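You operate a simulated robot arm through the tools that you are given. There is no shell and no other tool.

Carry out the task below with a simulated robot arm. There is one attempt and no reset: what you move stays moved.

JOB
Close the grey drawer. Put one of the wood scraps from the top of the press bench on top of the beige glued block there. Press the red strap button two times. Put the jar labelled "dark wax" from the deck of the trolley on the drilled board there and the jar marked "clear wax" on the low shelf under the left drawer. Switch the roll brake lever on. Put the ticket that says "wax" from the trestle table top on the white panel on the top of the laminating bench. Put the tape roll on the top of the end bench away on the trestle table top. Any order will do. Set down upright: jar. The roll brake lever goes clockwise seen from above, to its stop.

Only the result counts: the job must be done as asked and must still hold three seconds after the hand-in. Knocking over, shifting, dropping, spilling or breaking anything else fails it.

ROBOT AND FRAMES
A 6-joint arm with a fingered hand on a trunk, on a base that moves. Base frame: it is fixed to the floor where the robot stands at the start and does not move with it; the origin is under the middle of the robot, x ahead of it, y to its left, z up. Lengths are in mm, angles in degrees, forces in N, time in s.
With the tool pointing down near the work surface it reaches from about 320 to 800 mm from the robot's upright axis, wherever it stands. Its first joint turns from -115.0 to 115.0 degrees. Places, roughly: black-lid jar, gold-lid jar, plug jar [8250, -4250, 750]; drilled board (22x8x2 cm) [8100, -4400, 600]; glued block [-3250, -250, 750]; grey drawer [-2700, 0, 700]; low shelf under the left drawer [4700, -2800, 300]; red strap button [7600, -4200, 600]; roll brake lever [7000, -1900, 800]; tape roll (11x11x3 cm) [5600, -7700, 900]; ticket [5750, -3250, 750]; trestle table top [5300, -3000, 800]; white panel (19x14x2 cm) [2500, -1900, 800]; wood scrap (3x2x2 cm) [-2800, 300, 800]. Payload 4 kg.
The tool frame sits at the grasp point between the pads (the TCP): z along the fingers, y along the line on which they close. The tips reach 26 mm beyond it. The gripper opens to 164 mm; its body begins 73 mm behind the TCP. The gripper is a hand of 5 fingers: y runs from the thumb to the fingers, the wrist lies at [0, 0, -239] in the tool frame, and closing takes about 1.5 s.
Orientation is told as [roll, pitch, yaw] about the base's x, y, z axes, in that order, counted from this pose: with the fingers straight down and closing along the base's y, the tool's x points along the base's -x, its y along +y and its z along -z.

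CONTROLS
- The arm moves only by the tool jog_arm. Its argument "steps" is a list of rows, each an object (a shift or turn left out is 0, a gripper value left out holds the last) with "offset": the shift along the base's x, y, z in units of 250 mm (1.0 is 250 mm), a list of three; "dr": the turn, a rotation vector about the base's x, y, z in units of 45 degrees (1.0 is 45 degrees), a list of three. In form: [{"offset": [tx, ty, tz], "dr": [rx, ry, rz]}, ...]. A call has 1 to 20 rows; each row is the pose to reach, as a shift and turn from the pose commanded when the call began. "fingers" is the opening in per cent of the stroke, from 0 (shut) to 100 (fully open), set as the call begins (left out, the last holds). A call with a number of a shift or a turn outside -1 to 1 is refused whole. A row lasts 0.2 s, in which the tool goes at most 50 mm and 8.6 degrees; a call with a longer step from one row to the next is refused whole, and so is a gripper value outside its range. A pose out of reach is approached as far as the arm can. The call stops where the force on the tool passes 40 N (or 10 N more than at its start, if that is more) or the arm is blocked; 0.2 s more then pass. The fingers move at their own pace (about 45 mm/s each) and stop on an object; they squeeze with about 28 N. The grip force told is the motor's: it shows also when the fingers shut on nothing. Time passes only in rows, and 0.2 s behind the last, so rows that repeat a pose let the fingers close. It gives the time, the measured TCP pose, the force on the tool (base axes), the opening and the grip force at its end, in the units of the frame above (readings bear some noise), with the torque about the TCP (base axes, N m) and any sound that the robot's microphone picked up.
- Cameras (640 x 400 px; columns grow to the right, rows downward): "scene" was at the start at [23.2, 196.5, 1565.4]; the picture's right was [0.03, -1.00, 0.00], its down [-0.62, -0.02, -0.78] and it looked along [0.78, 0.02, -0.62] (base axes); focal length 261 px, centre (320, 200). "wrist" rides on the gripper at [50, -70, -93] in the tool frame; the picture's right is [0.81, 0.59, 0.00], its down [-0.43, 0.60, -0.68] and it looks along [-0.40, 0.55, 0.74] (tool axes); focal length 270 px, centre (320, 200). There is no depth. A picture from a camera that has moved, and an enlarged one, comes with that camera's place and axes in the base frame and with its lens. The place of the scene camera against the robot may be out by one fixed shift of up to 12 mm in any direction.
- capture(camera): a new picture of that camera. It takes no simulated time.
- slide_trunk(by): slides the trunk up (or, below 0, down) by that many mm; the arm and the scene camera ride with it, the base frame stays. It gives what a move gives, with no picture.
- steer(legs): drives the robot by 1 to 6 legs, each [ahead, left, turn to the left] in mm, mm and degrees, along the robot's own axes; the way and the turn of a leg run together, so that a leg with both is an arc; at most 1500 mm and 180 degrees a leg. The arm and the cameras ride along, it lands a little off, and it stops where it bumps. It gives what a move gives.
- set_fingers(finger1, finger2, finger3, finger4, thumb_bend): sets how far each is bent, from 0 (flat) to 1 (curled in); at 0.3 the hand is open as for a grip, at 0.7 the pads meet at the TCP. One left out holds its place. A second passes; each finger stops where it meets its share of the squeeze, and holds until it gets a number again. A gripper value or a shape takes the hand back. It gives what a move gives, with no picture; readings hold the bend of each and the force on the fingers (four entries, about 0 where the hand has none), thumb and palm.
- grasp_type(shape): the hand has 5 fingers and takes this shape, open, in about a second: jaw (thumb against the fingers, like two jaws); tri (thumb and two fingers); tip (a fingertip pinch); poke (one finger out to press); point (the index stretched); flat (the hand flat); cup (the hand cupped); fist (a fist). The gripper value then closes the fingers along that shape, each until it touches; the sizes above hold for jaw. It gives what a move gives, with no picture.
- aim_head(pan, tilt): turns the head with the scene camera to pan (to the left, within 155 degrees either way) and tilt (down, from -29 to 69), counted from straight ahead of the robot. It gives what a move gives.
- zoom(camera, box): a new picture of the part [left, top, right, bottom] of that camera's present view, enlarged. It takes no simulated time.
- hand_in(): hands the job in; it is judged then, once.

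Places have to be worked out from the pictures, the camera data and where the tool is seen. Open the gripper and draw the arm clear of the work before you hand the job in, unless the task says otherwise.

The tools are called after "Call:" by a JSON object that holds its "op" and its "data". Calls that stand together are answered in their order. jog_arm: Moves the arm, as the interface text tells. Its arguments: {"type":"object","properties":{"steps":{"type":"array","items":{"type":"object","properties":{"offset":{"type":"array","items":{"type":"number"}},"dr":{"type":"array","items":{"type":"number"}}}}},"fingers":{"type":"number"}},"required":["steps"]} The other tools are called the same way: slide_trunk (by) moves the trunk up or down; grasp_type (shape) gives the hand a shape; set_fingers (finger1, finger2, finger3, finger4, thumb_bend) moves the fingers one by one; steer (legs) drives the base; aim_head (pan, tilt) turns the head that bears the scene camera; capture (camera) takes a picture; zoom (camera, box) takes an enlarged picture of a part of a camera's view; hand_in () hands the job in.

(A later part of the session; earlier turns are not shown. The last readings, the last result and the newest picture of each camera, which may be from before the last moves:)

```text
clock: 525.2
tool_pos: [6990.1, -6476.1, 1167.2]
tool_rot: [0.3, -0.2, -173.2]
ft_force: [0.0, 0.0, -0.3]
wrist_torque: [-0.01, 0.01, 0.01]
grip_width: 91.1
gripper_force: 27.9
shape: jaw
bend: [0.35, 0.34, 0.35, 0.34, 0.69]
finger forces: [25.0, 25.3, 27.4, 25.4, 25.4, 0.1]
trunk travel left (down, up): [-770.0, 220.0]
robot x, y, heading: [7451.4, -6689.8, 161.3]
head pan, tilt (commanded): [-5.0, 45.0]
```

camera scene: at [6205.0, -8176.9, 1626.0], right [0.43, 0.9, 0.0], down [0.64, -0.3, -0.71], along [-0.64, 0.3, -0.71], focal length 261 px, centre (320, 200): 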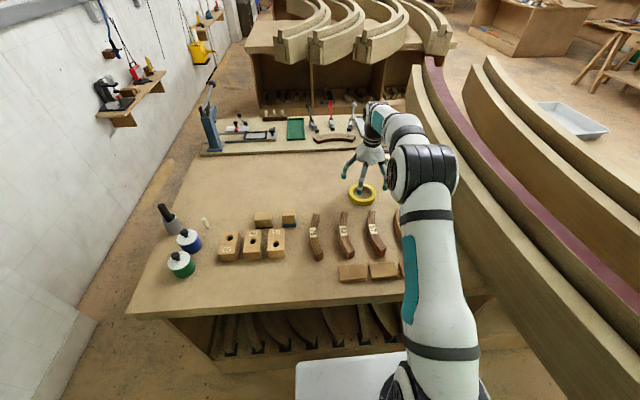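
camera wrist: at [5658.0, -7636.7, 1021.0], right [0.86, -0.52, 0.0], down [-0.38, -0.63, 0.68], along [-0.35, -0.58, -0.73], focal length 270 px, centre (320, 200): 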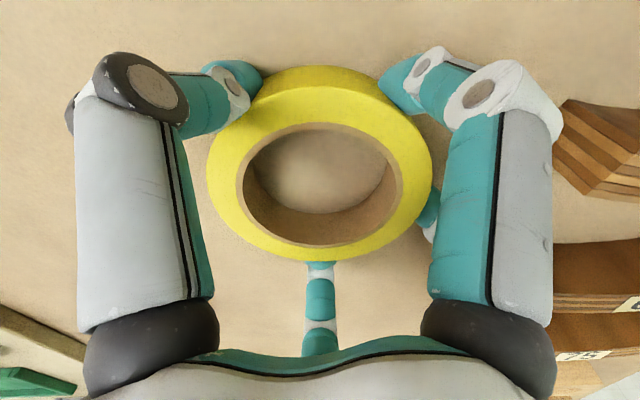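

I continue: forward between stand and bench, then right toward the gap between trestle table and trolley.

Call:
{"op": "steer", "data": {"legs": [[1100, -110, -1], [0, -1370, 0], [250, 0, 0]]}}

Call:
{"op": "aim_head", "data": {"pan": -90, "tilt": 30}}

Call:
{"op": "capture", "data": {"camera": "scene"}}

```text
clock: 538.8
tool_pos: [6260.4, -4603.4, 1167.0]
tool_rot: [0.2, -0.1, -175.3]
ft_force: [0.1, -0.3, -0.6]
wrist_torque: [0.0, 0.0, -0.02]
grip_width: 91.2
gripper_force: 28.2
shape: jaw
bend: [0.35, 0.34, 0.35, 0.34, 0.69]
finger forces: [24.9, 25.3, 27.4, 25.3, 25.4, 0.1]
trunk travel left (down, up): [-770.0, 220.0]
robot x, y, heading: [6713.9, -4838.5, 159.1]
head pan, tilt (commanded): [-5.0, 45.0]
```

```text
clock: 540.4
tool_pos: [6262.0, -4604.1, 1166.0]
tool_rot: [0.3, -0.2, -175.4]
ft_force: [0.5, -0.2, -0.9]
wrist_torque: [0.0, -0.01, -0.02]
grip_width: 91.4
gripper_force: 27.9
shape: jaw
bend: [0.35, 0.34, 0.35, 0.34, 0.69]
finger forces: [25.0, 25.3, 27.4, 25.4, 25.4, 0.1]
trunk travel left (down, up): [-770.0, 220.0]
robot x, y, heading: [6714.1, -4836.3, 159.1]
head pan, tilt (commanded): [-90.0, 30.0]
```

```text
taken
camera scene: at [6731.4, -4937.6, 1748.6], right [0.93, -0.36, 0.0], down [-0.18, -0.47, -0.87], along [0.31, 0.81, -0.5], focal length 261 px, centre (320, 200)
```

scene: 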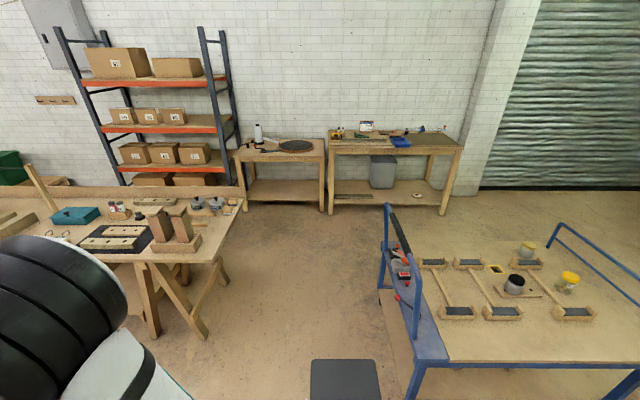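

The gap is clear ahead and the dark jar still stands on its board. I strafe through to the left aisle, then along it to the free strip of the trestle table.

Call:
{"op": "steer", "data": {"legs": [[0, -1000, 1], [0, -930, 0]]}}

Call:
{"op": "steer", "data": {"legs": [[900, 0, 0], [900, 0, 0]]}}

Call:
{"op": "aim_head", "data": {"pan": 80, "tilt": 40}}

Call:
{"op": "capture", "data": {"camera": "scene"}}

```text
clock: 550.1
tool_pos: [6911.5, -2762.6, 1168.1]
tool_rot: [0.3, -0.1, -174.1]
ft_force: [0.7, 0.2, -1.3]
wrist_torque: [0.0, 0.0, 0.02]
grip_width: 90.9
gripper_force: 27.6
shape: jaw
bend: [0.35, 0.34, 0.35, 0.34, 0.69]
finger forces: [25.1, 25.3, 27.4, 25.4, 25.4, 0.0]
trunk travel left (down, up): [-770.0, 220.0]
robot x, y, heading: [7364.7, -2983.3, 160.4]
head pan, tilt (commanded): [-90.0, 30.0]
```

```text
clock: 559.4
tool_pos: [5207.6, -2099.9, 1166.9]
tool_rot: [0.3, -0.1, -175.9]
ft_force: [-0.1, -0.2, -1.0]
wrist_torque: [-0.02, 0.02, -0.01]
grip_width: 91.1
gripper_force: 27.8
shape: jaw
bend: [0.35, 0.34, 0.35, 0.34, 0.69]
finger forces: [25.0, 25.3, 27.5, 25.5, 25.3, 0.1]
trunk travel left (down, up): [-770.0, 220.0]
robot x, y, heading: [5655.4, -2333.6, 158.7]
head pan, tilt (commanded): [-90.0, 30.0]
```

```text
clock: 561.9
tool_pos: [5207.1, -2099.8, 1167.4]
tool_rot: [0.2, -0.1, -175.9]
ft_force: [1.1, 0.7, -1.3]
wrist_torque: [0.02, 0.0, -0.01]
grip_width: 91.2
gripper_force: 28.7
shape: jaw
bend: [0.35, 0.34, 0.35, 0.34, 0.69]
finger forces: [25.0, 25.3, 27.6, 25.3, 25.3, 0.1]
trunk travel left (down, up): [-770.0, 220.0]
robot x, y, heading: [5653.9, -2335.5, 158.5]
head pan, tilt (commanded): [80.0, 40.0]
```

```text
taken
camera scene: at [5597.0, -2594.8, 1733.3], right [-0.85, 0.52, 0.0], down [0.34, 0.55, -0.77], along [-0.4, -0.65, -0.64], focal length 261 px, centre (320, 200)
```

scene: 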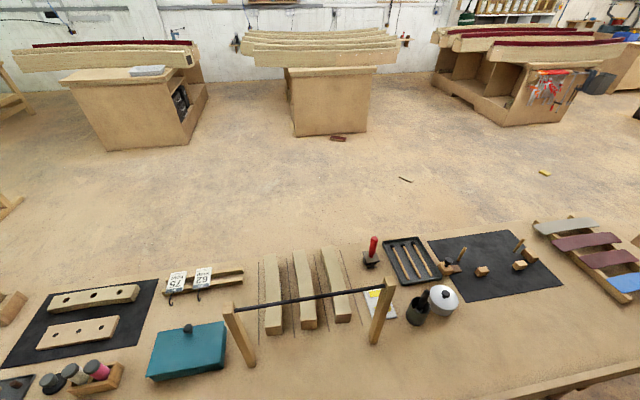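

The frame posts here are tall, so I pick a clearer strip further on, in front of the black mat, about (a=5450, l=-775). I drive there and turn to face the table.

Call:
{"op": "steer", "data": {"legs": [[660, 0, 0], [0, 0, 91]]}}

Call:
{"op": "aim_head", "data": {"pan": 0, "tilt": 45}}

Call:
{"op": "capture", "data": {"camera": "scene"}}

Call:
{"op": "capture", "data": {"camera": "wrist"}}

```text
clock: 569.5
tool_pos: [4805.5, -2546.6, 1168.0]
tool_rot: [0.2, -0.1, -85.0]
ft_force: [0.9, 0.3, -1.1]
wrist_torque: [-0.04, 0.0, 0.03]
grip_width: 91.1
gripper_force: 28.2
shape: jaw
bend: [0.35, 0.34, 0.35, 0.34, 0.69]
finger forces: [24.8, 24.8, 27.3, 25.3, 25.3, 0.1]
trunk travel left (down, up): [-770.0, 220.0]
robot x, y, heading: [5036.7, -2094.2, -110.4]
head pan, tilt (commanded): [80.0, 40.0]
```

```text
clock: 571.0
tool_pos: [4807.8, -2546.4, 1166.4]
tool_rot: [0.2, -0.1, -84.9]
ft_force: [0.1, -0.2, -0.6]
wrist_torque: [-0.01, 0.01, 0.03]
grip_width: 90.6
gripper_force: 28.1
shape: jaw
bend: [0.35, 0.34, 0.35, 0.34, 0.69]
finger forces: [25.0, 24.8, 27.3, 25.3, 25.3, 0.0]
trunk travel left (down, up): [-770.0, 220.0]
robot x, y, heading: [5038.1, -2093.1, -110.6]
head pan, tilt (commanded): [0.0, 45.0]
```

```text
taken
camera scene: at [5199.7, -2170.2, 1726.0], right [-0.94, 0.35, 0.0], down [0.25, 0.66, -0.71], along [-0.25, -0.66, -0.71], focal length 261 px, centre (320, 200)
```

scene: 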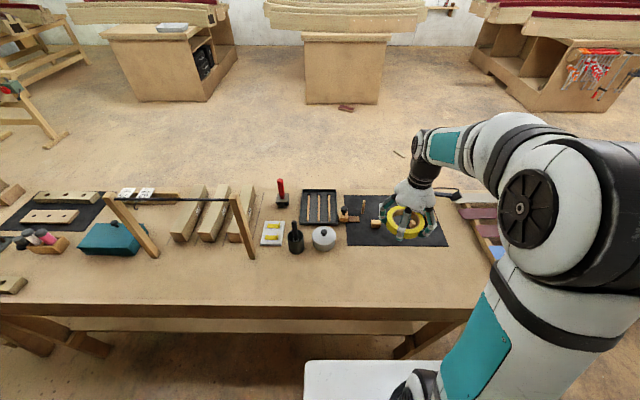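

```text
taken
camera wrist: at [4733.4, -2501.3, 1261.2], right [0.52, 0.86, 0.0], down [0.63, -0.38, 0.68], along [0.58, -0.35, -0.73], focal length 270 px, centre (320, 200)
```

wrist: 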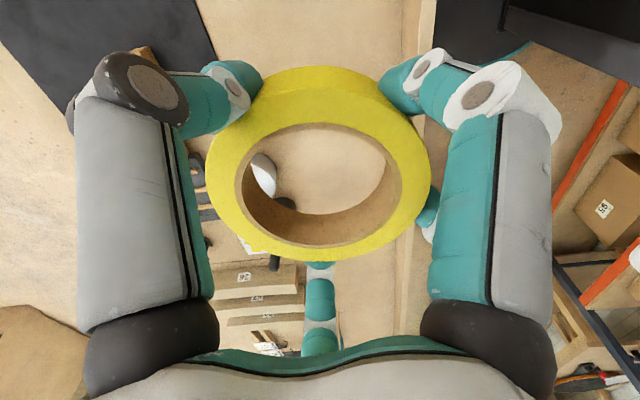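

The strip between table edge and mat is about 260 mm deep, and I'm right in front of it. I lower the trunk and move over the middle of the strip.

Call:
{"op": "slide_trunk", "data": {"by": -220}}

Call:
{"op": "jog_arm", "data": {"steps": [{"offset": [-0.05, -0.131, 0]}, {"offset": [-0.05, -0.131, -0.1]}, {"offset": [-0.05, -0.131, -0.18]}]}}

Call:
{"op": "capture", "data": {"camera": "scene"}}

Call:
{"op": "capture", "data": {"camera": "wrist"}}

```text
clock: 573.4
tool_pos: [4805.9, -2546.0, 947.2]
tool_rot: [0.2, -0.1, -85.0]
ft_force: [-0.2, -0.3, -0.4]
wrist_torque: [-0.02, -0.01, 0.0]
grip_width: 90.9
gripper_force: 27.9
shape: jaw
bend: [0.35, 0.34, 0.35, 0.34, 0.69]
finger forces: [24.9, 24.8, 27.3, 25.3, 25.2, 0.0]
trunk travel left (down, up): [-550.0, 440.0]
robot x, y, heading: [5038.3, -2097.8, -110.6]
head pan, tilt (commanded): [0.0, 45.0]
```

```text
clock: 574.1
tool_pos: [4795.5, -2577.5, 900.4]
tool_rot: [0.3, -0.1, -85.0]
ft_force: [-0.2, 0.0, -1.4]
wrist_torque: [0.0, 0.04, -0.02]
grip_width: 91.1
gripper_force: 28.2
shape: jaw
bend: [0.35, 0.34, 0.35, 0.34, 0.69]
finger forces: [24.9, 24.9, 27.4, 25.2, 25.1, 0.1]
trunk travel left (down, up): [-550.0, 440.0]
robot x, y, heading: [5036.4, -2092.2, -110.5]
head pan, tilt (commanded): [0.0, 45.0]
```

```text
taken
camera scene: at [5199.7, -2170.1, 1506.0], right [-0.94, 0.35, 0.0], down [0.25, 0.66, -0.71], along [-0.25, -0.66, -0.71], focal length 261 px, centre (320, 200)
```

scene: 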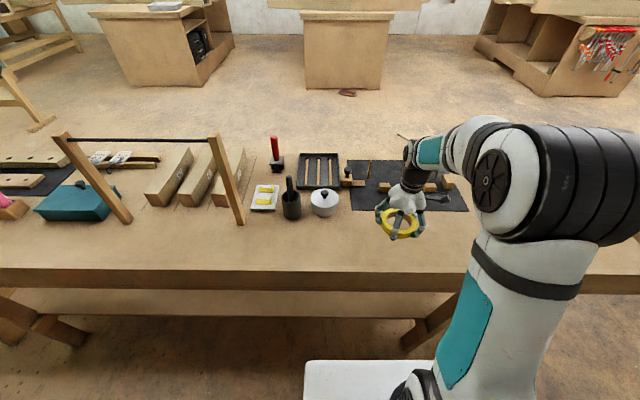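

```text
taken
camera wrist: at [4722.1, -2533.1, 995.1], right [0.52, 0.86, 0.0], down [0.63, -0.38, 0.68], along [0.58, -0.35, -0.73], focal length 270 px, centre (320, 200)
```

wrist: 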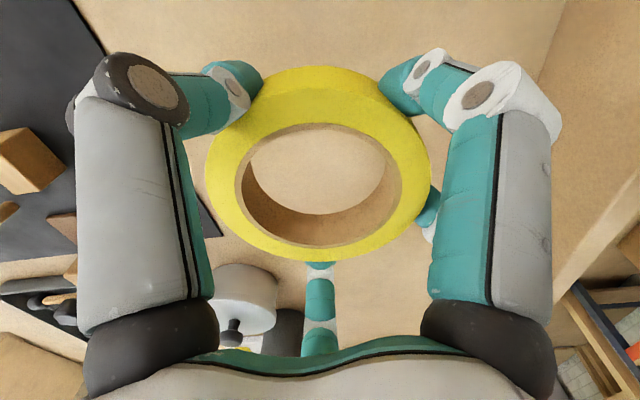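

Clear table below. I lower the roll to the surface, the last millimetres in small steps.

Call:
{"op": "jog_arm", "data": {"steps": [{"offset": [0, 0, -0.1]}, {"offset": [0, 0, -0.18]}]}}

Call:
{"op": "jog_arm", "data": {"steps": [{"offset": [0, 0, -0.008]}, {"offset": [0, 0, -0.016]}]}}

```text
clock: 574.8
tool_pos: [4794.1, -2579.3, 858.4]
tool_rot: [0.2, -0.1, -84.9]
ft_force: [-0.3, -0.1, -1.3]
wrist_torque: [0.0, 0.0, 0.0]
grip_width: 90.9
gripper_force: 27.6
shape: jaw
bend: [0.35, 0.34, 0.35, 0.34, 0.69]
finger forces: [24.9, 24.9, 27.5, 25.3, 25.2, 0.0]
trunk travel left (down, up): [-550.0, 440.0]
robot x, y, heading: [5034.0, -2094.8, -110.1]
head pan, tilt (commanded): [0.0, 45.0]
```

```text
clock: 575.4
tool_pos: [4792.5, -2578.8, 853.1]
tool_rot: [0.3, -0.1, -85.0]
ft_force: [0.9, -0.1, -1.7]
wrist_torque: [-0.03, -0.03, -0.02]
grip_width: 90.7
gripper_force: 28.0
shape: jaw
bend: [0.35, 0.34, 0.35, 0.34, 0.69]
finger forces: [24.9, 25.0, 27.5, 25.3, 25.2, 0.0]
trunk travel left (down, up): [-550.0, 440.0]
robot x, y, heading: [5031.8, -2095.9, -110.7]
head pan, tilt (commanded): [0.0, 45.0]
```

Call:
{"op": "jog_arm", "data": {"steps": [{"offset": [0, 0, -0.008]}, {"offset": [0, 0, -0.016]}]}}

Call:
{"op": "jog_arm", "data": {"steps": [{"offset": [0, 0, -0.008]}]}}

```text
clock: 576.0
tool_pos: [4794.8, -2578.1, 847.6]
tool_rot: [0.1, -0.1, -85.1]
ft_force: [-0.1, 0.1, -1.2]
wrist_torque: [0.03, 0.02, 0.0]
grip_width: 91.0
gripper_force: 27.8
shape: jaw
bend: [0.35, 0.34, 0.35, 0.34, 0.69]
finger forces: [24.8, 24.9, 27.5, 25.3, 25.2, 0.1]
trunk travel left (down, up): [-550.0, 440.0]
robot x, y, heading: [5035.5, -2091.1, -110.5]
head pan, tilt (commanded): [0.0, 45.0]
```

```text
clock: 576.4
tool_pos: [4795.1, -2580.1, 846.6]
tool_rot: [0.2, -0.1, -85.0]
ft_force: [-0.5, -0.2, -1.0]
wrist_torque: [-0.02, 0.0, 0.04]
grip_width: 90.8
gripper_force: 28.1
shape: jaw
bend: [0.35, 0.34, 0.35, 0.34, 0.69]
finger forces: [25.0, 24.9, 27.5, 25.3, 25.2, 0.0]
trunk travel left (down, up): [-550.0, 440.0]
robot x, y, heading: [5034.9, -2095.9, -110.5]
head pan, tilt (commanded): [0.0, 45.0]
```

Call:
{"op": "jog_arm", "data": {"steps": [{"offset": [0, 0, -0.008]}, {"offset": [0, 0, -0.016]}]}}

Call:
{"op": "jog_arm", "data": {"steps": [{"offset": [0, 0, -0.008]}]}}

```text
clock: 577.0
tool_pos: [4793.7, -2579.2, 842.4]
tool_rot: [0.2, -0.1, -84.9]
ft_force: [-0.5, -0.2, -0.9]
wrist_torque: [-0.03, 0.04, 0.02]
grip_width: 90.8
gripper_force: 27.7
shape: jaw
bend: [0.35, 0.34, 0.35, 0.34, 0.69]
finger forces: [24.9, 24.9, 27.5, 25.3, 25.4, 0.0]
trunk travel left (down, up): [-550.0, 440.0]
robot x, y, heading: [5035.0, -2095.5, -110.6]
head pan, tilt (commanded): [0.0, 45.0]
```

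```text
clock: 577.4
tool_pos: [4793.8, -2579.4, 841.7]
tool_rot: [0.3, -0.1, -85.0]
ft_force: [0.7, -0.5, 0.0]
wrist_torque: [-0.01, 0.01, -0.01]
grip_width: 90.8
gripper_force: 28.8
shape: jaw
bend: [0.35, 0.34, 0.35, 0.34, 0.69]
finger forces: [24.9, 24.8, 27.4, 25.3, 25.2, 0.0]
trunk travel left (down, up): [-550.0, 440.0]
robot x, y, heading: [5040.3, -2092.7, -110.6]
head pan, tilt (commanded): [0.0, 45.0]
```

The weight reading went to zero, near contact. One more small step to confirm.

Call:
{"op": "jog_arm", "data": {"steps": [{"offset": [0, 0, -0.006]}]}}

Call:
{"op": "zoom", "data": {"camera": "scene", "box": [350, 190, 450, 260]}}

```text
clock: 577.8
tool_pos: [4793.4, -2578.4, 840.7]
tool_rot: [0.2, -0.1, -85.0]
ft_force: [-0.1, 0.2, -1.7]
wrist_torque: [0.03, 0.02, -0.01]
grip_width: 91.0
gripper_force: 28.1
shape: jaw
bend: [0.35, 0.34, 0.35, 0.34, 0.69]
finger forces: [24.8, 24.8, 27.5, 25.3, 25.2, 0.1]
trunk travel left (down, up): [-550.0, 440.0]
robot x, y, heading: [5034.6, -2092.6, -110.6]
head pan, tilt (commanded): [0.0, 45.0]
```

```text
5.71 times, centred on (400, 225) of scene
camera zoom: at [5199.7, -2170.2, 1506.0], right [-0.94, 0.35, 0.0], down [0.25, 0.66, -0.71], along [-0.25, -0.66, -0.71], focal length 1492 px, centre (-137, 57)
```

zoom: 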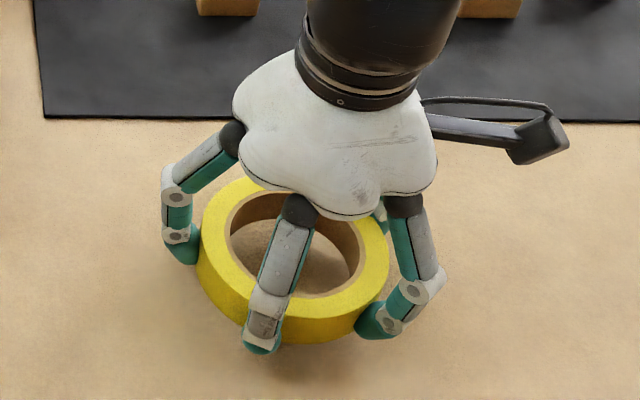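

Not down yet; there is still a small shadow gap. I continue in 2 mm steps.

Call:
{"op": "jog_arm", "data": {"steps": [{"offset": [0, 0, -0.008]}, {"offset": [0, 0, -0.014]}]}}

Call:
{"op": "jog_arm", "data": {"steps": [{"offset": [0, 0, -0.008]}, {"offset": [0, 0, -0.012]}]}}

```text
clock: 578.4
tool_pos: [4793.1, -2579.4, 836.4]
tool_rot: [0.2, -0.1, -85.0]
ft_force: [0.4, 0.6, -0.6]
wrist_torque: [0.04, -0.02, -0.01]
grip_width: 90.9
gripper_force: 27.8
shape: jaw
bend: [0.35, 0.34, 0.35, 0.34, 0.69]
finger forces: [24.9, 25.0, 27.5, 25.2, 25.2, 0.0]
trunk travel left (down, up): [-550.0, 440.0]
robot x, y, heading: [5035.5, -2090.0, -110.7]
head pan, tilt (commanded): [0.0, 45.0]
```

```text
clock: 579.0
tool_pos: [4794.6, -2578.2, 832.6]
tool_rot: [0.2, -0.1, -85.0]
ft_force: [0.1, -0.1, -1.2]
wrist_torque: [0.04, 0.0, -0.02]
grip_width: 91.1
gripper_force: 28.1
shape: jaw
bend: [0.35, 0.34, 0.35, 0.34, 0.69]
finger forces: [25.0, 24.8, 27.5, 25.2, 25.2, 0.1]
trunk travel left (down, up): [-550.0, 440.0]
robot x, y, heading: [5037.9, -2096.1, -110.4]
head pan, tilt (commanded): [0.0, 45.0]
```

Call:
{"op": "jog_arm", "data": {"steps": [{"offset": [0, 0, -0.008]}, {"offset": [0, 0, -0.014]}]}}

Call:
{"op": "jog_arm", "data": {"steps": [{"offset": [0, 0, -0.008]}, {"offset": [0, 0, -0.012]}]}}

Call:
{"op": "zoom", "data": {"camera": "scene", "box": [350, 190, 450, 260]}}

```text
clock: 579.5
tool_pos: [4794.7, -2579.6, 829.6]
tool_rot: [0.2, 0.0, -84.9]
ft_force: [0.3, 0.2, -0.6]
wrist_torque: [0.0, -0.01, 0.01]
grip_width: 90.7
gripper_force: 28.4
shape: jaw
bend: [0.35, 0.34, 0.35, 0.34, 0.69]
finger forces: [24.9, 24.9, 27.6, 25.4, 25.1, 0.0]
trunk travel left (down, up): [-550.0, 440.0]
robot x, y, heading: [5038.5, -2094.6, -110.5]
head pan, tilt (commanded): [0.0, 45.0]
```

```text
clock: 580.1
tool_pos: [4795.9, -2578.3, 826.8]
tool_rot: [0.1, -0.2, -85.0]
ft_force: [1.2, -0.3, 5.8]
wrist_torque: [0.15, 0.0, 0.01]
grip_width: 90.7
gripper_force: 28.4
shape: jaw
bend: [0.35, 0.34, 0.35, 0.34, 0.69]
finger forces: [28.1, 27.4, 27.6, 26.6, 25.1, 0.0]
trunk travel left (down, up): [-550.0, 440.0]
robot x, y, heading: [5031.4, -2095.3, -110.2]
head pan, tilt (commanded): [0.0, 45.0]
```

```text
5.71 times, centred on (400, 225) of scene
camera zoom: at [5199.9, -2169.7, 1506.2], right [-0.94, 0.35, 0.0], down [0.25, 0.66, -0.71], along [-0.25, -0.66, -0.71], focal length 1492 px, centre (-137, 57)
```

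zoom: 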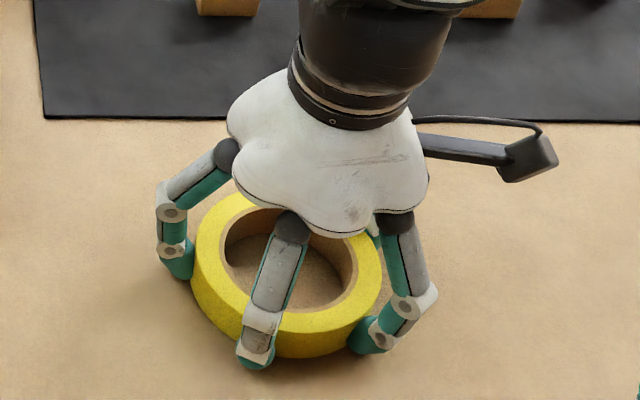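

Contact at 827 (5.8 N). I open slightly to free the roll, then rise while opening further.

Call:
{"op": "jog_arm", "data": {"steps": [{"offset": [0, 0, 0.004]}, {"offset": [0, 0, 0.008]}, {"offset": [0, 0, 0.012]}, {"offset": [0, 0, 0.016]}], "fingers": 80}}

Call:
{"op": "capture", "data": {"camera": "wrist"}}

Call:
{"op": "zoom", "data": {"camera": "scene", "box": [350, 190, 450, 260]}}

```text
clock: 581.1
tool_pos: [4795.4, -2578.6, 831.1]
tool_rot: [0.2, -0.1, -85.0]
ft_force: [-0.5, -0.1, 0.0]
wrist_torque: [-0.01, 0.0, -0.01]
grip_width: 131.1
gripper_force: 0.1
shape: jaw
bend: [0.27, 0.27, 0.27, 0.27, 0.51]
finger forces: [0.0, 0.0, 0.1, 0.1, 0.0, 0.0]
trunk travel left (down, up): [-550.0, 440.0]
robot x, y, heading: [5039.7, -2094.4, -110.5]
head pan, tilt (commanded): [0.0, 45.0]
```

```text
taken
camera wrist: at [4721.4, -2533.7, 924.8], right [0.52, 0.86, 0.0], down [0.63, -0.38, 0.68], along [0.58, -0.35, -0.73], focal length 270 px, centre (320, 200)
```

wrist: 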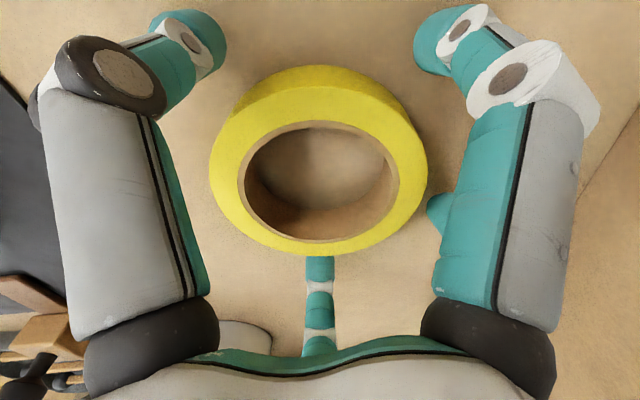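

```text
5.71 times, centred on (400, 225) of scene
camera zoom: at [5199.7, -2170.1, 1506.0], right [-0.94, 0.35, 0.0], down [0.25, 0.66, -0.71], along [-0.25, -0.66, -0.71], focal length 1492 px, centre (-137, 57)
```

zoom: 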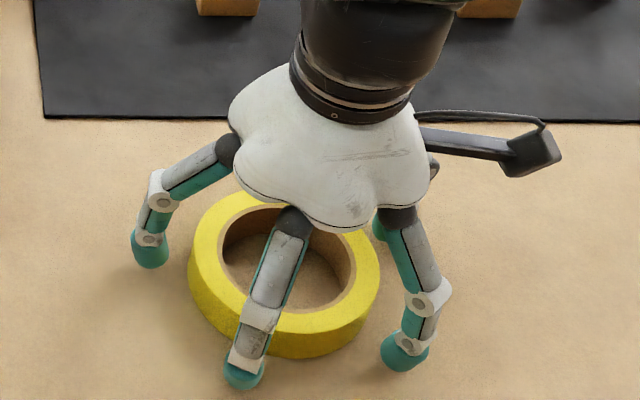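

The roll rests on the table, hand open. I raise straight up.

Call:
{"op": "jog_arm", "data": {"steps": [{"offset": [0, 0, 0.1]}, {"offset": [0, 0, 0.26]}, {"offset": [0, 0, 0.44]}, {"offset": [0, 0, 0.62]}, {"offset": [0, 0, 0.8]}]}}

Call:
{"op": "capture", "data": {"camera": "scene"}}

```text
clock: 582.4
tool_pos: [4792.9, -2578.7, 1035.0]
tool_rot: [0.2, 0.0, -84.9]
ft_force: [0.0, -0.5, -0.3]
wrist_torque: [0.01, 0.03, 0.0]
grip_width: 130.9
gripper_force: 0.0
shape: jaw
bend: [0.27, 0.27, 0.27, 0.27, 0.51]
finger forces: [0.1, 0.1, 0.0, 0.0, 0.1, 0.0]
trunk travel left (down, up): [-550.0, 440.0]
robot x, y, heading: [5036.9, -2094.9, -110.5]
head pan, tilt (commanded): [0.0, 45.0]
```

```text
taken
camera scene: at [5199.9, -2169.7, 1505.9], right [-0.94, 0.35, 0.0], down [0.25, 0.66, -0.71], along [-0.25, -0.66, -0.71], focal length 261 px, centre (320, 200)
```

scene: 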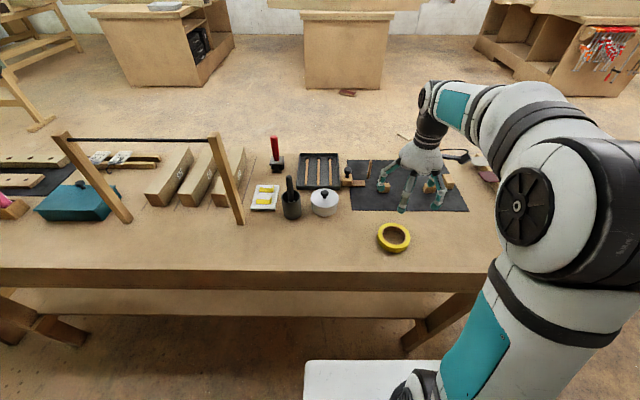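

The tape roll is placed on the trestle table. Now the clear wax jar: I retract the arm well back (the frame posts are tall) and strafe along the aisle to the trolley.

Call:
{"op": "jog_arm", "data": {"steps": [{"offset": [0.053, 0.14, 0.05]}, {"offset": [0.106, 0.28, 0.1]}, {"offset": [0.159, 0.42, 0.15]}, {"offset": [0.205, 0.54, 0.2]}]}}

Call:
{"op": "steer", "data": {"legs": [[0, 1500, 0], [0, 1500, 0], [-150, 930, -2]]}}

Call:
{"op": "capture", "data": {"camera": "scene"}}

```text
clock: 583.4
tool_pos: [4845.0, -2445.2, 1080.9]
tool_rot: [0.2, -0.2, -85.0]
ft_force: [1.0, 0.3, -0.1]
wrist_torque: [0.0, -0.01, 0.02]
grip_width: 131.0
gripper_force: 0.1
shape: jaw
bend: [0.27, 0.27, 0.27, 0.27, 0.51]
finger forces: [0.0, 0.0, 0.1, 0.0, 0.1, 0.1]
trunk travel left (down, up): [-550.0, 440.0]
robot x, y, heading: [5037.2, -2091.1, -110.4]
head pan, tilt (commanded): [0.0, 45.0]
```

```text
clock: 602.4
tool_pos: [8566.4, -3674.8, 1079.6]
tool_rot: [0.2, -0.2, -88.0]
ft_force: [0.5, -0.6, 0.1]
wrist_torque: [0.0, 0.01, -0.01]
grip_width: 130.6
gripper_force: 0.0
shape: jaw
bend: [0.27, 0.27, 0.27, 0.27, 0.51]
finger forces: [0.0, 0.0, 0.0, 0.0, 0.1, 0.1]
trunk travel left (down, up): [-550.0, 440.0]
robot x, y, heading: [8775.2, -3333.8, -113.4]
head pan, tilt (commanded): [0.0, 45.0]
```

```text
taken
camera scene: at [8935.4, -3419.1, 1506.0], right [-0.92, 0.4, 0.0], down [0.28, 0.65, -0.71], along [-0.28, -0.65, -0.71], focal length 261 px, centre (320, 200)
```

scene: 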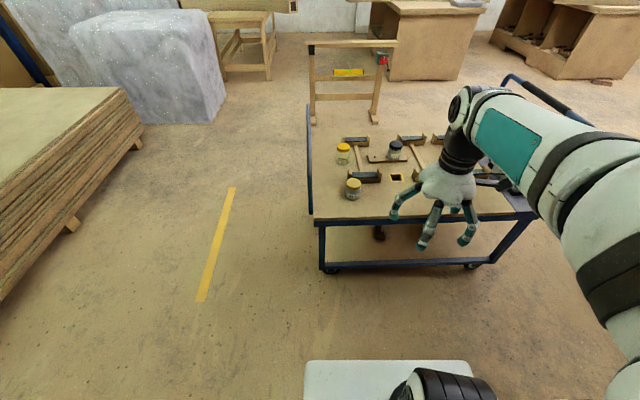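

The clear wax jar is straight ahead. I square the hand to the approach, tilt it about 38° forward, and drive up to it.

Call:
{"op": "jog_arm", "data": {"steps": [{"offset": [-0.011, -0.12, -0.07], "dr": [0, 0, -0.1]}, {"offset": [-0.022, -0.24, -0.14], "dr": [0, 0, -0.2]}, {"offset": [-0.033, -0.36, -0.21], "dr": [0, 0, -0.3]}, {"offset": [-0.044, -0.48, -0.28], "dr": [0, 0, -0.4]}, {"offset": [-0.055, -0.6, -0.35], "dr": [0, 0, -0.5]}, {"offset": [-0.064, -0.713, -0.4], "dr": [0, 0, -0.565]}], "fingers": 100}}

Call:
{"op": "jog_arm", "data": {"steps": [{"offset": [0, 0, -0.07], "dr": [-0.13, 0.056, 0]}, {"offset": [0, 0, -0.14], "dr": [-0.26, 0.112, 0]}, {"offset": [0, 0, -0.21], "dr": [-0.39, 0.168, 0]}, {"offset": [0, 0, -0.28], "dr": [-0.52, 0.224, 0]}, {"offset": [0, 0, -0.35], "dr": [-0.65, 0.28, 0]}, {"offset": [0, 0, -0.4], "dr": [-0.775, 0.335, 0]}]}}

Call:
{"op": "steer", "data": {"legs": [[312, 0, 0]]}}

Call:
{"op": "capture", "data": {"camera": "scene"}}

Call:
{"op": "capture", "data": {"camera": "wrist"}}

```text
clock: 603.8
tool_pos: [8550.9, -3856.4, 977.6]
tool_rot: [0.1, -0.2, -113.7]
ft_force: [-0.4, 0.3, -0.5]
wrist_torque: [-0.02, -0.01, 0.03]
grip_width: 163.9
gripper_force: 0.1
shape: jaw
bend: [0.3, 0.3, 0.3, 0.3, 0.3]
finger forces: [0.1, 0.0, 0.0, 0.0, 0.1, 0.0]
trunk travel left (down, up): [-550.0, 440.0]
robot x, y, heading: [8780.8, -3333.8, -113.5]
head pan, tilt (commanded): [0.0, 45.0]
```

```text
clock: 605.1
tool_pos: [8551.5, -3856.5, 882.1]
tool_rot: [0.3, -38.2, -113.5]
ft_force: [0.2, 0.3, 0.2]
wrist_torque: [-0.05, 0.01, -0.02]
grip_width: 163.7
gripper_force: 0.1
shape: jaw
bend: [0.3, 0.3, 0.3, 0.3, 0.3]
finger forces: [0.1, 0.0, 0.0, 0.0, 0.1, 0.1]
trunk travel left (down, up): [-550.0, 440.0]
robot x, y, heading: [8775.7, -3331.1, -113.6]
head pan, tilt (commanded): [0.0, 45.0]
```

```text
clock: 607.2
tool_pos: [8430.3, -4138.8, 882.8]
tool_rot: [0.1, -38.1, -113.3]
ft_force: [0.0, -0.6, 0.5]
wrist_torque: [-0.01, 0.01, -0.02]
grip_width: 163.9
gripper_force: 0.0
shape: jaw
bend: [0.3, 0.3, 0.3, 0.3, 0.3]
finger forces: [0.1, 0.0, 0.0, 0.1, 0.0, 0.0]
trunk travel left (down, up): [-550.0, 440.0]
robot x, y, heading: [8652.4, -3616.3, -113.4]
head pan, tilt (commanded): [0.0, 45.0]
```

```text
taken
camera scene: at [8812.9, -3701.3, 1506.0], right [-0.92, 0.4, 0.0], down [0.28, 0.65, -0.71], along [-0.28, -0.65, -0.71], focal length 261 px, centre (320, 200)
```

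scene: 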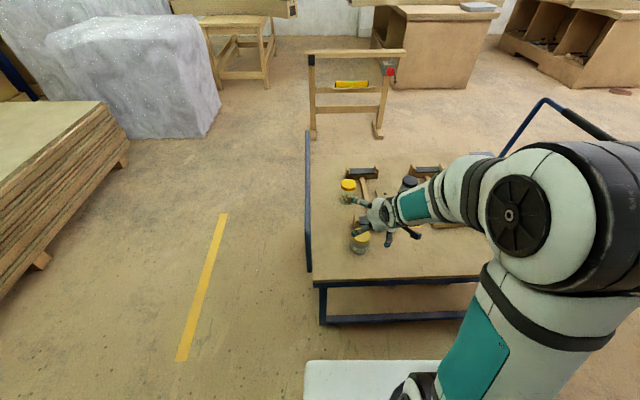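

```text
taken
camera wrist: at [8405.1, -4021.2, 925.5], right [0.79, 0.35, -0.5], down [0.58, -0.16, 0.8], along [0.2, -0.92, -0.33], focal length 270 px, centre (320, 200)
```

wrist: 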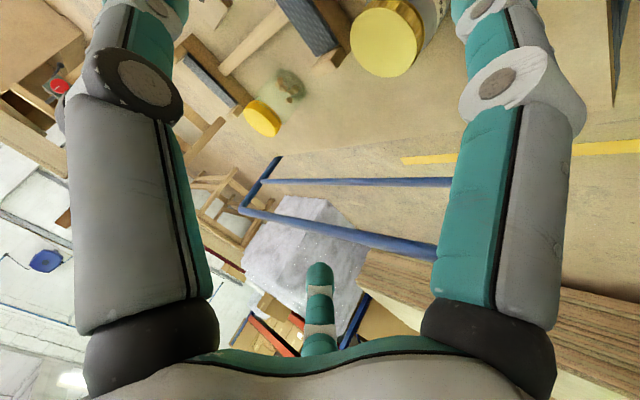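

Jar position confirmed near (8416, -4210). I go to the pre-approach point and look.

Call:
{"op": "jog_arm", "data": {"steps": [{"offset": [0.02, 0, -0.16]}, {"offset": [0.045, -0.002, -0.32]}, {"offset": [0.062, -0.006, -0.468]}]}}

Call:
{"op": "capture", "data": {"camera": "wrist"}}

Call:
{"op": "zoom", "data": {"camera": "scene", "box": [310, 170, 470, 290]}}

```text
clock: 608.0
tool_pos: [8443.9, -4139.5, 764.4]
tool_rot: [0.1, -38.2, -113.3]
ft_force: [-1.0, 1.0, 0.4]
wrist_torque: [0.02, 0.0, -0.04]
grip_width: 164.0
gripper_force: 0.0
shape: jaw
bend: [0.3, 0.3, 0.3, 0.3, 0.3]
finger forces: [0.0, 0.0, 0.1, 0.0, 0.0, 0.0]
trunk travel left (down, up): [-550.0, 440.0]
robot x, y, heading: [8652.7, -3614.6, -113.3]
head pan, tilt (commanded): [0.0, 45.0]
```

```text
taken
camera wrist: at [8419.1, -4021.7, 808.8], right [0.79, 0.35, -0.5], down [0.58, -0.16, 0.8], along [0.2, -0.92, -0.33], focal length 270 px, centre (320, 200)
```

wrist: 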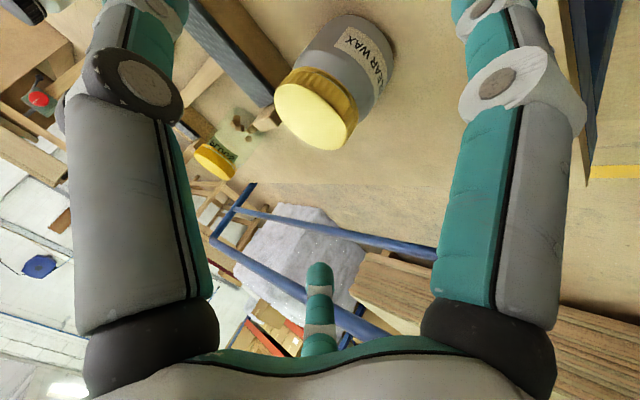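

```text
3.33 times, centred on (390, 230) of scene
camera zoom: at [8813.0, -3701.2, 1506.0], right [-0.92, 0.4, 0.0], down [0.28, 0.65, -0.71], along [-0.28, -0.65, -0.71], focal length 870 px, centre (87, 100)
```

zoom: 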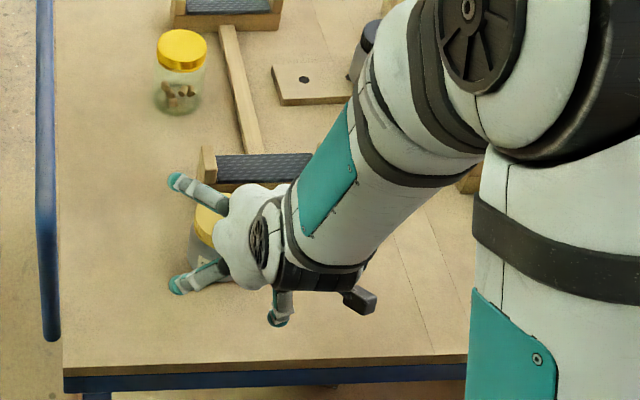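

The jar lies along the approach axis. I move in along the tool axis in four steps.

Call:
{"op": "jog_arm", "data": {"steps": [{"offset": [-0.025, -0.062, -0.085]}, {"offset": [-0.05, -0.123, -0.171]}, {"offset": [-0.075, -0.185, -0.256]}, {"offset": [-0.1, -0.246, -0.338]}]}}

Call:
{"op": "capture", "data": {"camera": "wrist"}}

Call:
{"op": "zoom", "data": {"camera": "scene", "box": [310, 170, 470, 290]}}

```text
clock: 609.0
tool_pos: [8419.6, -4200.3, 680.3]
tool_rot: [0.1, -38.2, -113.2]
ft_force: [-0.2, -0.4, 0.1]
wrist_torque: [0.0, -0.01, -0.01]
grip_width: 163.8
gripper_force: 0.1
shape: jaw
bend: [0.3, 0.3, 0.3, 0.3, 0.3]
finger forces: [0.0, 0.1, 0.0, 0.0, 0.0, 0.0]
trunk travel left (down, up): [-550.0, 440.0]
robot x, y, heading: [8655.2, -3617.1, -113.4]
head pan, tilt (commanded): [0.0, 45.0]
```

```text
taken
camera wrist: at [8395.4, -4082.8, 722.3], right [0.79, 0.35, -0.5], down [0.58, -0.16, 0.8], along [0.2, -0.92, -0.33], focal length 270 px, centre (320, 200)
```

wrist: 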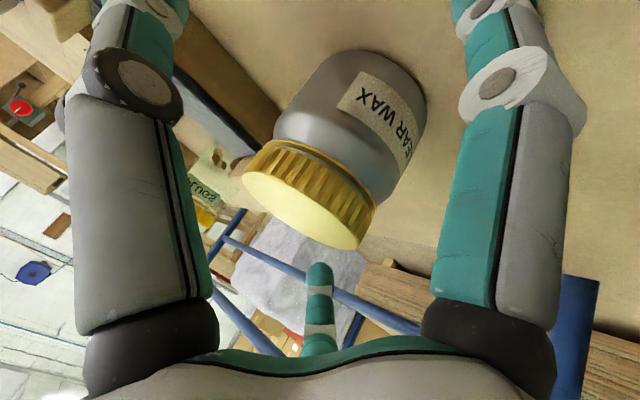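

```text
3.33 times, centred on (390, 230) of scene
camera zoom: at [8813.0, -3701.2, 1506.0], right [-0.92, 0.4, 0.0], down [0.28, 0.65, -0.71], along [-0.28, -0.65, -0.71], focal length 870 px, centre (87, 100)
```

zoom: 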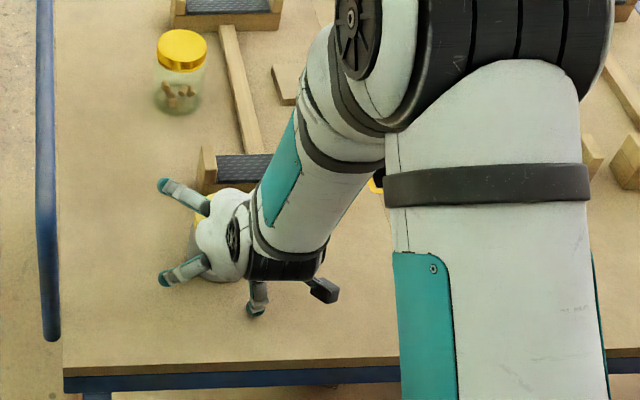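

No contact; the jar is between thumb and fingers. I close the hand.

Call:
{"op": "jog_arm", "data": {"steps": [{"offset": [0, 0, 0]}, {"offset": [0, 0, 0]}, {"offset": [0, 0, 0]}, {"offset": [0, 0, 0]}, {"offset": [0, 0, 0]}, {"offset": [0, 0, 0]}, {"offset": [0, 0, 0]}, {"offset": [0, 0, 0]}], "fingers": 0}}

Call:
{"op": "capture", "data": {"camera": "wrist"}}

Call:
{"op": "zoom", "data": {"camera": "scene", "box": [310, 170, 470, 290]}}

```text
clock: 610.8
tool_pos: [8420.5, -4200.3, 679.2]
tool_rot: [0.2, -38.2, -113.4]
ft_force: [0.0, 2.3, 2.0]
wrist_torque: [0.3, -0.04, 0.0]
grip_width: 59.6
gripper_force: 28.1
shape: jaw
bend: [0.42, 0.39, 0.35, 0.39, 0.7]
finger forces: [24.0, 21.9, 23.2, 24.8, 25.9, 0.0]
trunk travel left (down, up): [-550.0, 440.0]
robot x, y, heading: [8654.9, -3616.7, -113.3]
head pan, tilt (commanded): [0.0, 45.0]
```

```text
taken
camera wrist: at [8395.5, -4082.3, 722.9], right [0.79, 0.35, -0.5], down [0.58, -0.16, 0.8], along [0.2, -0.92, -0.33], focal length 270 px, centre (320, 200)
```

wrist: 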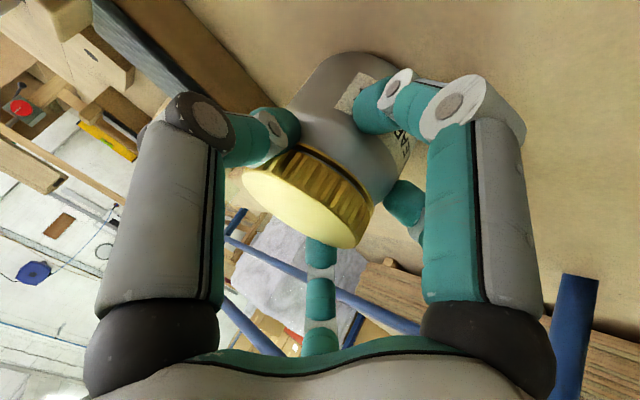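

```text
3.33 times, centred on (390, 230) of scene
camera zoom: at [8813.2, -3700.7, 1506.0], right [-0.92, 0.4, 0.0], down [0.28, 0.65, -0.71], along [-0.28, -0.65, -0.71], focal length 870 px, centre (87, 100)
```

zoom: 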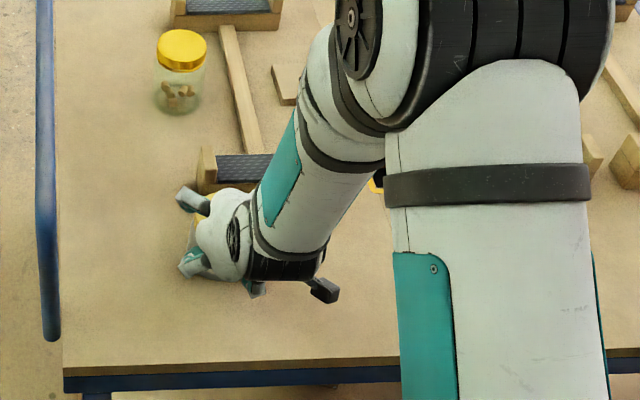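

All five digits grip the jar. I lift it straight up and check.

Call:
{"op": "jog_arm", "data": {"steps": [{"offset": [0, 0, 0.04]}, {"offset": [0, 0, 0.14]}, {"offset": [0, 0, 0.28]}, {"offset": [0, 0, 0.44]}]}}

Call:
{"op": "capture", "data": {"camera": "wrist"}}

Call:
{"op": "zoom", "data": {"camera": "scene", "box": [310, 150, 470, 270]}}

```text
clock: 611.8
tool_pos: [8422.9, -4200.6, 790.6]
tool_rot: [0.1, -38.0, -113.3]
ft_force: [0.1, 0.5, -3.3]
wrist_torque: [0.06, 0.03, 0.01]
grip_width: 58.5
gripper_force: 28.1
shape: jaw
bend: [0.42, 0.39, 0.36, 0.39, 0.7]
finger forces: [23.0, 20.3, 22.9, 26.5, 26.4, 0.1]
trunk travel left (down, up): [-550.0, 440.0]
robot x, y, heading: [8654.6, -3617.4, -113.1]
head pan, tilt (commanded): [0.0, 45.0]
```

```text
taken
camera wrist: at [8396.8, -4083.6, 835.6], right [0.79, 0.35, -0.5], down [0.58, -0.16, 0.8], along [0.2, -0.92, -0.33], focal length 270 px, centre (320, 200)
```

wrist: 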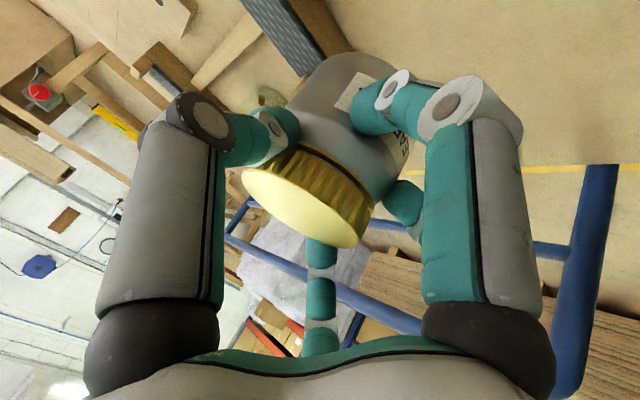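

```text
3.33 times, centred on (390, 210) of scene
camera zoom: at [8813.2, -3700.8, 1505.9], right [-0.92, 0.4, 0.0], down [0.28, 0.65, -0.71], along [-0.28, -0.65, -0.71], focal length 870 px, centre (87, 167)
```

zoom: 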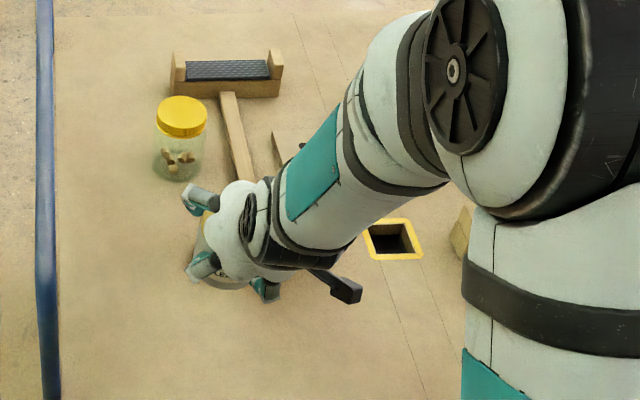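

The jar is lifted cleanly. I raise the trunk high for driving, retract a bit, back away from the trolley and turn around.

Call:
{"op": "slide_trunk", "data": {"by": 400}}

Call:
{"op": "jog_arm", "data": {"steps": [{"offset": [0.05, 0.12, 0]}, {"offset": [0.1, 0.24, 0]}, {"offset": [0.15, 0.36, 0]}, {"offset": [0.19, 0.44, 0]}]}}

Call:
{"op": "steer", "data": {"legs": [[-320, 0, 0], [0, 0, 180], [0, 0, 5]]}}

Call:
{"op": "capture", "data": {"camera": "wrist"}}

```text
clock: 615.7
tool_pos: [8421.2, -4201.0, 1192.4]
tool_rot: [0.2, -38.1, -113.3]
ft_force: [-0.4, -0.1, -3.2]
wrist_torque: [0.07, -0.04, 0.02]
grip_width: 58.6
gripper_force: 27.7
shape: jaw
bend: [0.42, 0.39, 0.36, 0.39, 0.7]
finger forces: [22.7, 20.3, 22.9, 27.1, 26.4, 0.0]
trunk travel left (down, up): [-950.0, 40.0]
robot x, y, heading: [8655.7, -3616.3, -113.5]
head pan, tilt (commanded): [0.0, 45.0]
```

```text
clock: 616.7
tool_pos: [8468.5, -4090.6, 1192.6]
tool_rot: [0.1, -38.1, -113.2]
ft_force: [-0.2, -0.3, -3.0]
wrist_torque: [0.09, -0.03, 0.01]
grip_width: 58.5
gripper_force: 28.0
shape: jaw
bend: [0.42, 0.39, 0.36, 0.39, 0.7]
finger forces: [22.6, 20.4, 22.8, 28.5, 26.5, 0.1]
trunk travel left (down, up): [-950.0, 40.0]
robot x, y, heading: [8657.0, -3617.5, -113.3]
head pan, tilt (commanded): [0.0, 45.0]
```

```text
clock: 626.8
tool_pos: [8875.4, -2823.6, 1192.1]
tool_rot: [0.1, -38.0, 77.1]
ft_force: [-0.7, -0.3, -2.6]
wrist_torque: [-0.05, 0.02, 0.02]
grip_width: 57.9
gripper_force: 28.6
shape: jaw
bend: [0.43, 0.4, 0.36, 0.39, 0.7]
finger forces: [21.8, 20.2, 23.1, 30.6, 27.0, 0.0]
trunk travel left (down, up): [-950.0, 40.0]
robot x, y, heading: [8775.0, -3323.7, 77.1]
head pan, tilt (commanded): [0.0, 45.0]
```

```text
taken
camera wrist: at [8922.2, -2933.2, 1236.0], right [-0.71, -0.49, -0.5], down [-0.6, 0.06, 0.8], along [-0.37, 0.87, -0.33], focal length 270 px, centre (320, 200)
```

wrist: 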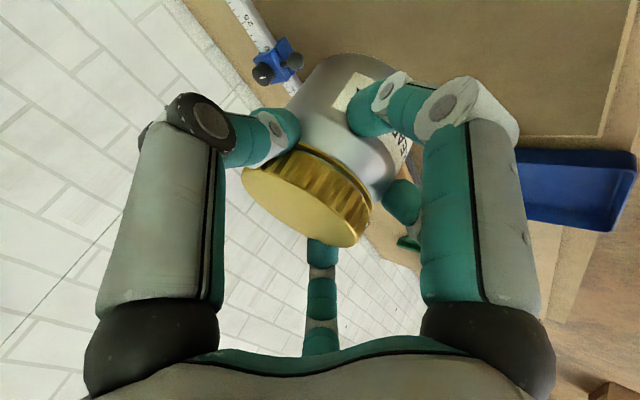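

The jar is steady. I trim the heading and go through the gap again to the table's front side.

Call:
{"op": "steer", "data": {"legs": [[0, 0, -6.5], [0, 1420, 0], [-1000, 0, 0], [-720, 0, 0]]}}

Call:
{"op": "steer", "data": {"legs": [[0, 1300, 0], [0, 1290, 0]]}}

Call:
{"op": "aim_head", "data": {"pan": 15, "tilt": 40}}

Call:
{"op": "capture", "data": {"camera": "scene"}}

Call:
{"op": "capture", "data": {"camera": "wrist"}}

```text
clock: 642.9
tool_pos: [6951.2, -3927.4, 1192.2]
tool_rot: [0.2, -38.0, 68.3]
ft_force: [-1.2, -0.4, -3.0]
wrist_torque: [-0.07, 0.01, -0.03]
grip_width: 57.6
gripper_force: 28.0
shape: jaw
bend: [0.43, 0.4, 0.36, 0.39, 0.7]
finger forces: [21.5, 20.3, 22.9, 31.3, 27.0, 0.1]
trunk travel left (down, up): [-950.0, 40.0]
robot x, y, heading: [6778.0, -4408.4, 68.2]
head pan, tilt (commanded): [0.0, 45.0]
```

```text
clock: 655.6
tool_pos: [4556.1, -2903.9, 1192.5]
tool_rot: [0.1, -38.1, 67.9]
ft_force: [0.5, 0.0, -2.5]
wrist_torque: [-0.05, -0.01, 0.02]
grip_width: 57.8
gripper_force: 27.9
shape: jaw
bend: [0.43, 0.4, 0.36, 0.39, 0.7]
finger forces: [21.3, 20.4, 23.2, 31.5, 27.1, 0.0]
trunk travel left (down, up): [-950.0, 40.0]
robot x, y, heading: [4382.1, -3388.1, 68.1]
head pan, tilt (commanded): [0.0, 45.0]
```

```text
clock: 656.3
tool_pos: [4554.7, -2903.2, 1192.8]
tool_rot: [0.2, -38.1, 68.0]
ft_force: [-0.6, -0.5, -2.5]
wrist_torque: [-0.08, 0.02, 0.0]
grip_width: 57.8
gripper_force: 27.7
shape: jaw
bend: [0.43, 0.4, 0.36, 0.39, 0.7]
finger forces: [21.4, 20.5, 23.1, 31.5, 27.1, 0.0]
trunk travel left (down, up): [-950.0, 40.0]
robot x, y, heading: [4382.9, -3385.0, 67.8]
head pan, tilt (commanded): [15.0, 40.0]
```

```text
taken
camera scene: at [4193.4, -3276.7, 1913.2], right [0.99, -0.12, 0.0], down [-0.08, -0.64, -0.77], along [0.09, 0.76, -0.64], focal length 261 px, centre (320, 200)
```

scene: 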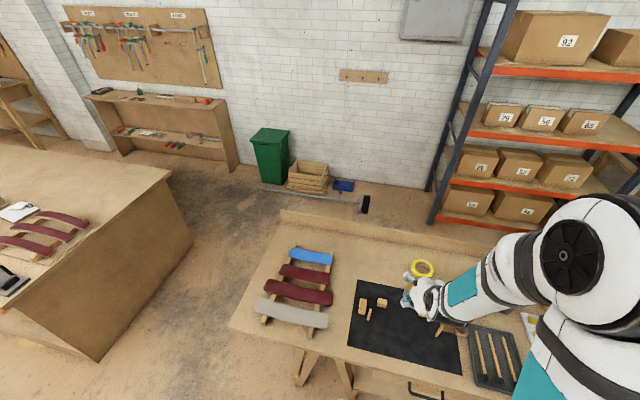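

```text
taken
camera wrist: at [4584.1, -3020.7, 1235.8], right [-0.78, -0.37, -0.5], down [-0.58, 0.15, 0.8], along [-0.22, 0.92, -0.33], focal length 270 px, centre (320, 200)
```

wrist: 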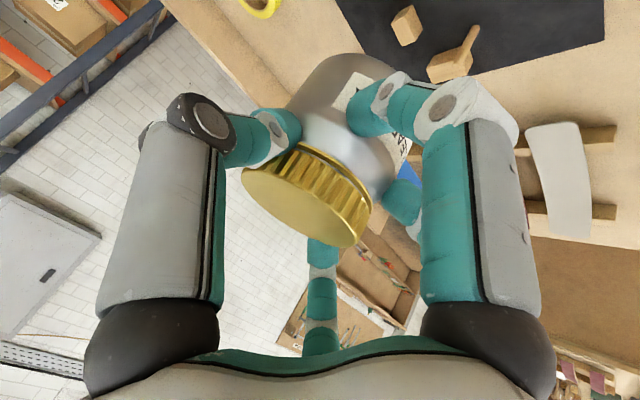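

I back away so the arm clears the table edge, then lower the trunk to look under the drawer.

Call:
{"op": "steer", "data": {"legs": [[-430, 0, 2]]}}

Call:
{"op": "slide_trunk", "data": {"by": -600}}

Call:
{"op": "aim_head", "data": {"pan": 0, "tilt": 40}}

Call:
{"op": "capture", "data": {"camera": "scene"}}

```text
clock: 658.9
tool_pos: [4387.2, -3278.8, 1194.4]
tool_rot: [0.1, -38.1, 70.6]
ft_force: [-0.6, -0.1, -3.8]
wrist_torque: [-0.08, 0.0, 0.0]
grip_width: 57.8
gripper_force: 28.1
shape: jaw
bend: [0.43, 0.4, 0.36, 0.39, 0.7]
finger forces: [21.2, 20.5, 23.2, 31.6, 27.0, 0.0]
trunk travel left (down, up): [-950.0, 40.0]
robot x, y, heading: [4237.7, -3761.8, 70.5]
head pan, tilt (commanded): [15.0, 40.0]
```

```text
refused: -600 is not a number from -400 to 400
```

```text
clock: 659.6
tool_pos: [4388.4, -3279.4, 1193.0]
tool_rot: [0.0, -38.1, 70.6]
ft_force: [-0.1, 0.9, -3.0]
wrist_torque: [-0.09, -0.01, 0.0]
grip_width: 58.0
gripper_force: 27.8
shape: jaw
bend: [0.43, 0.4, 0.36, 0.39, 0.7]
finger forces: [21.3, 20.6, 23.0, 31.7, 26.9, 0.1]
trunk travel left (down, up): [-950.0, 40.0]
robot x, y, heading: [4235.2, -3766.1, 70.8]
head pan, tilt (commanded): [0.0, 40.0]
```

```text
taken
camera scene: at [4066.0, -3672.1, 1913.2], right [0.94, -0.33, 0.0], down [-0.21, -0.61, -0.77], along [0.25, 0.72, -0.64], focal length 261 px, centre (320, 200)
```

scene: 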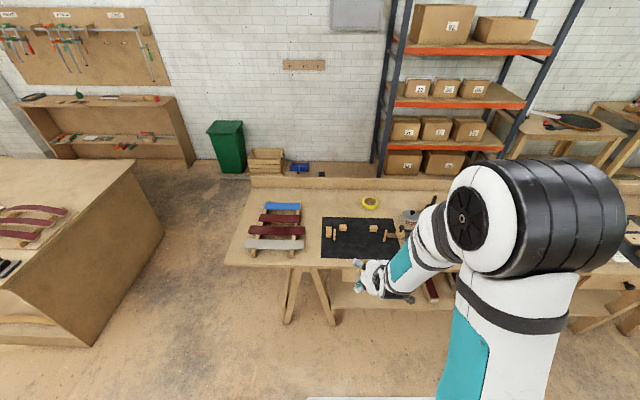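

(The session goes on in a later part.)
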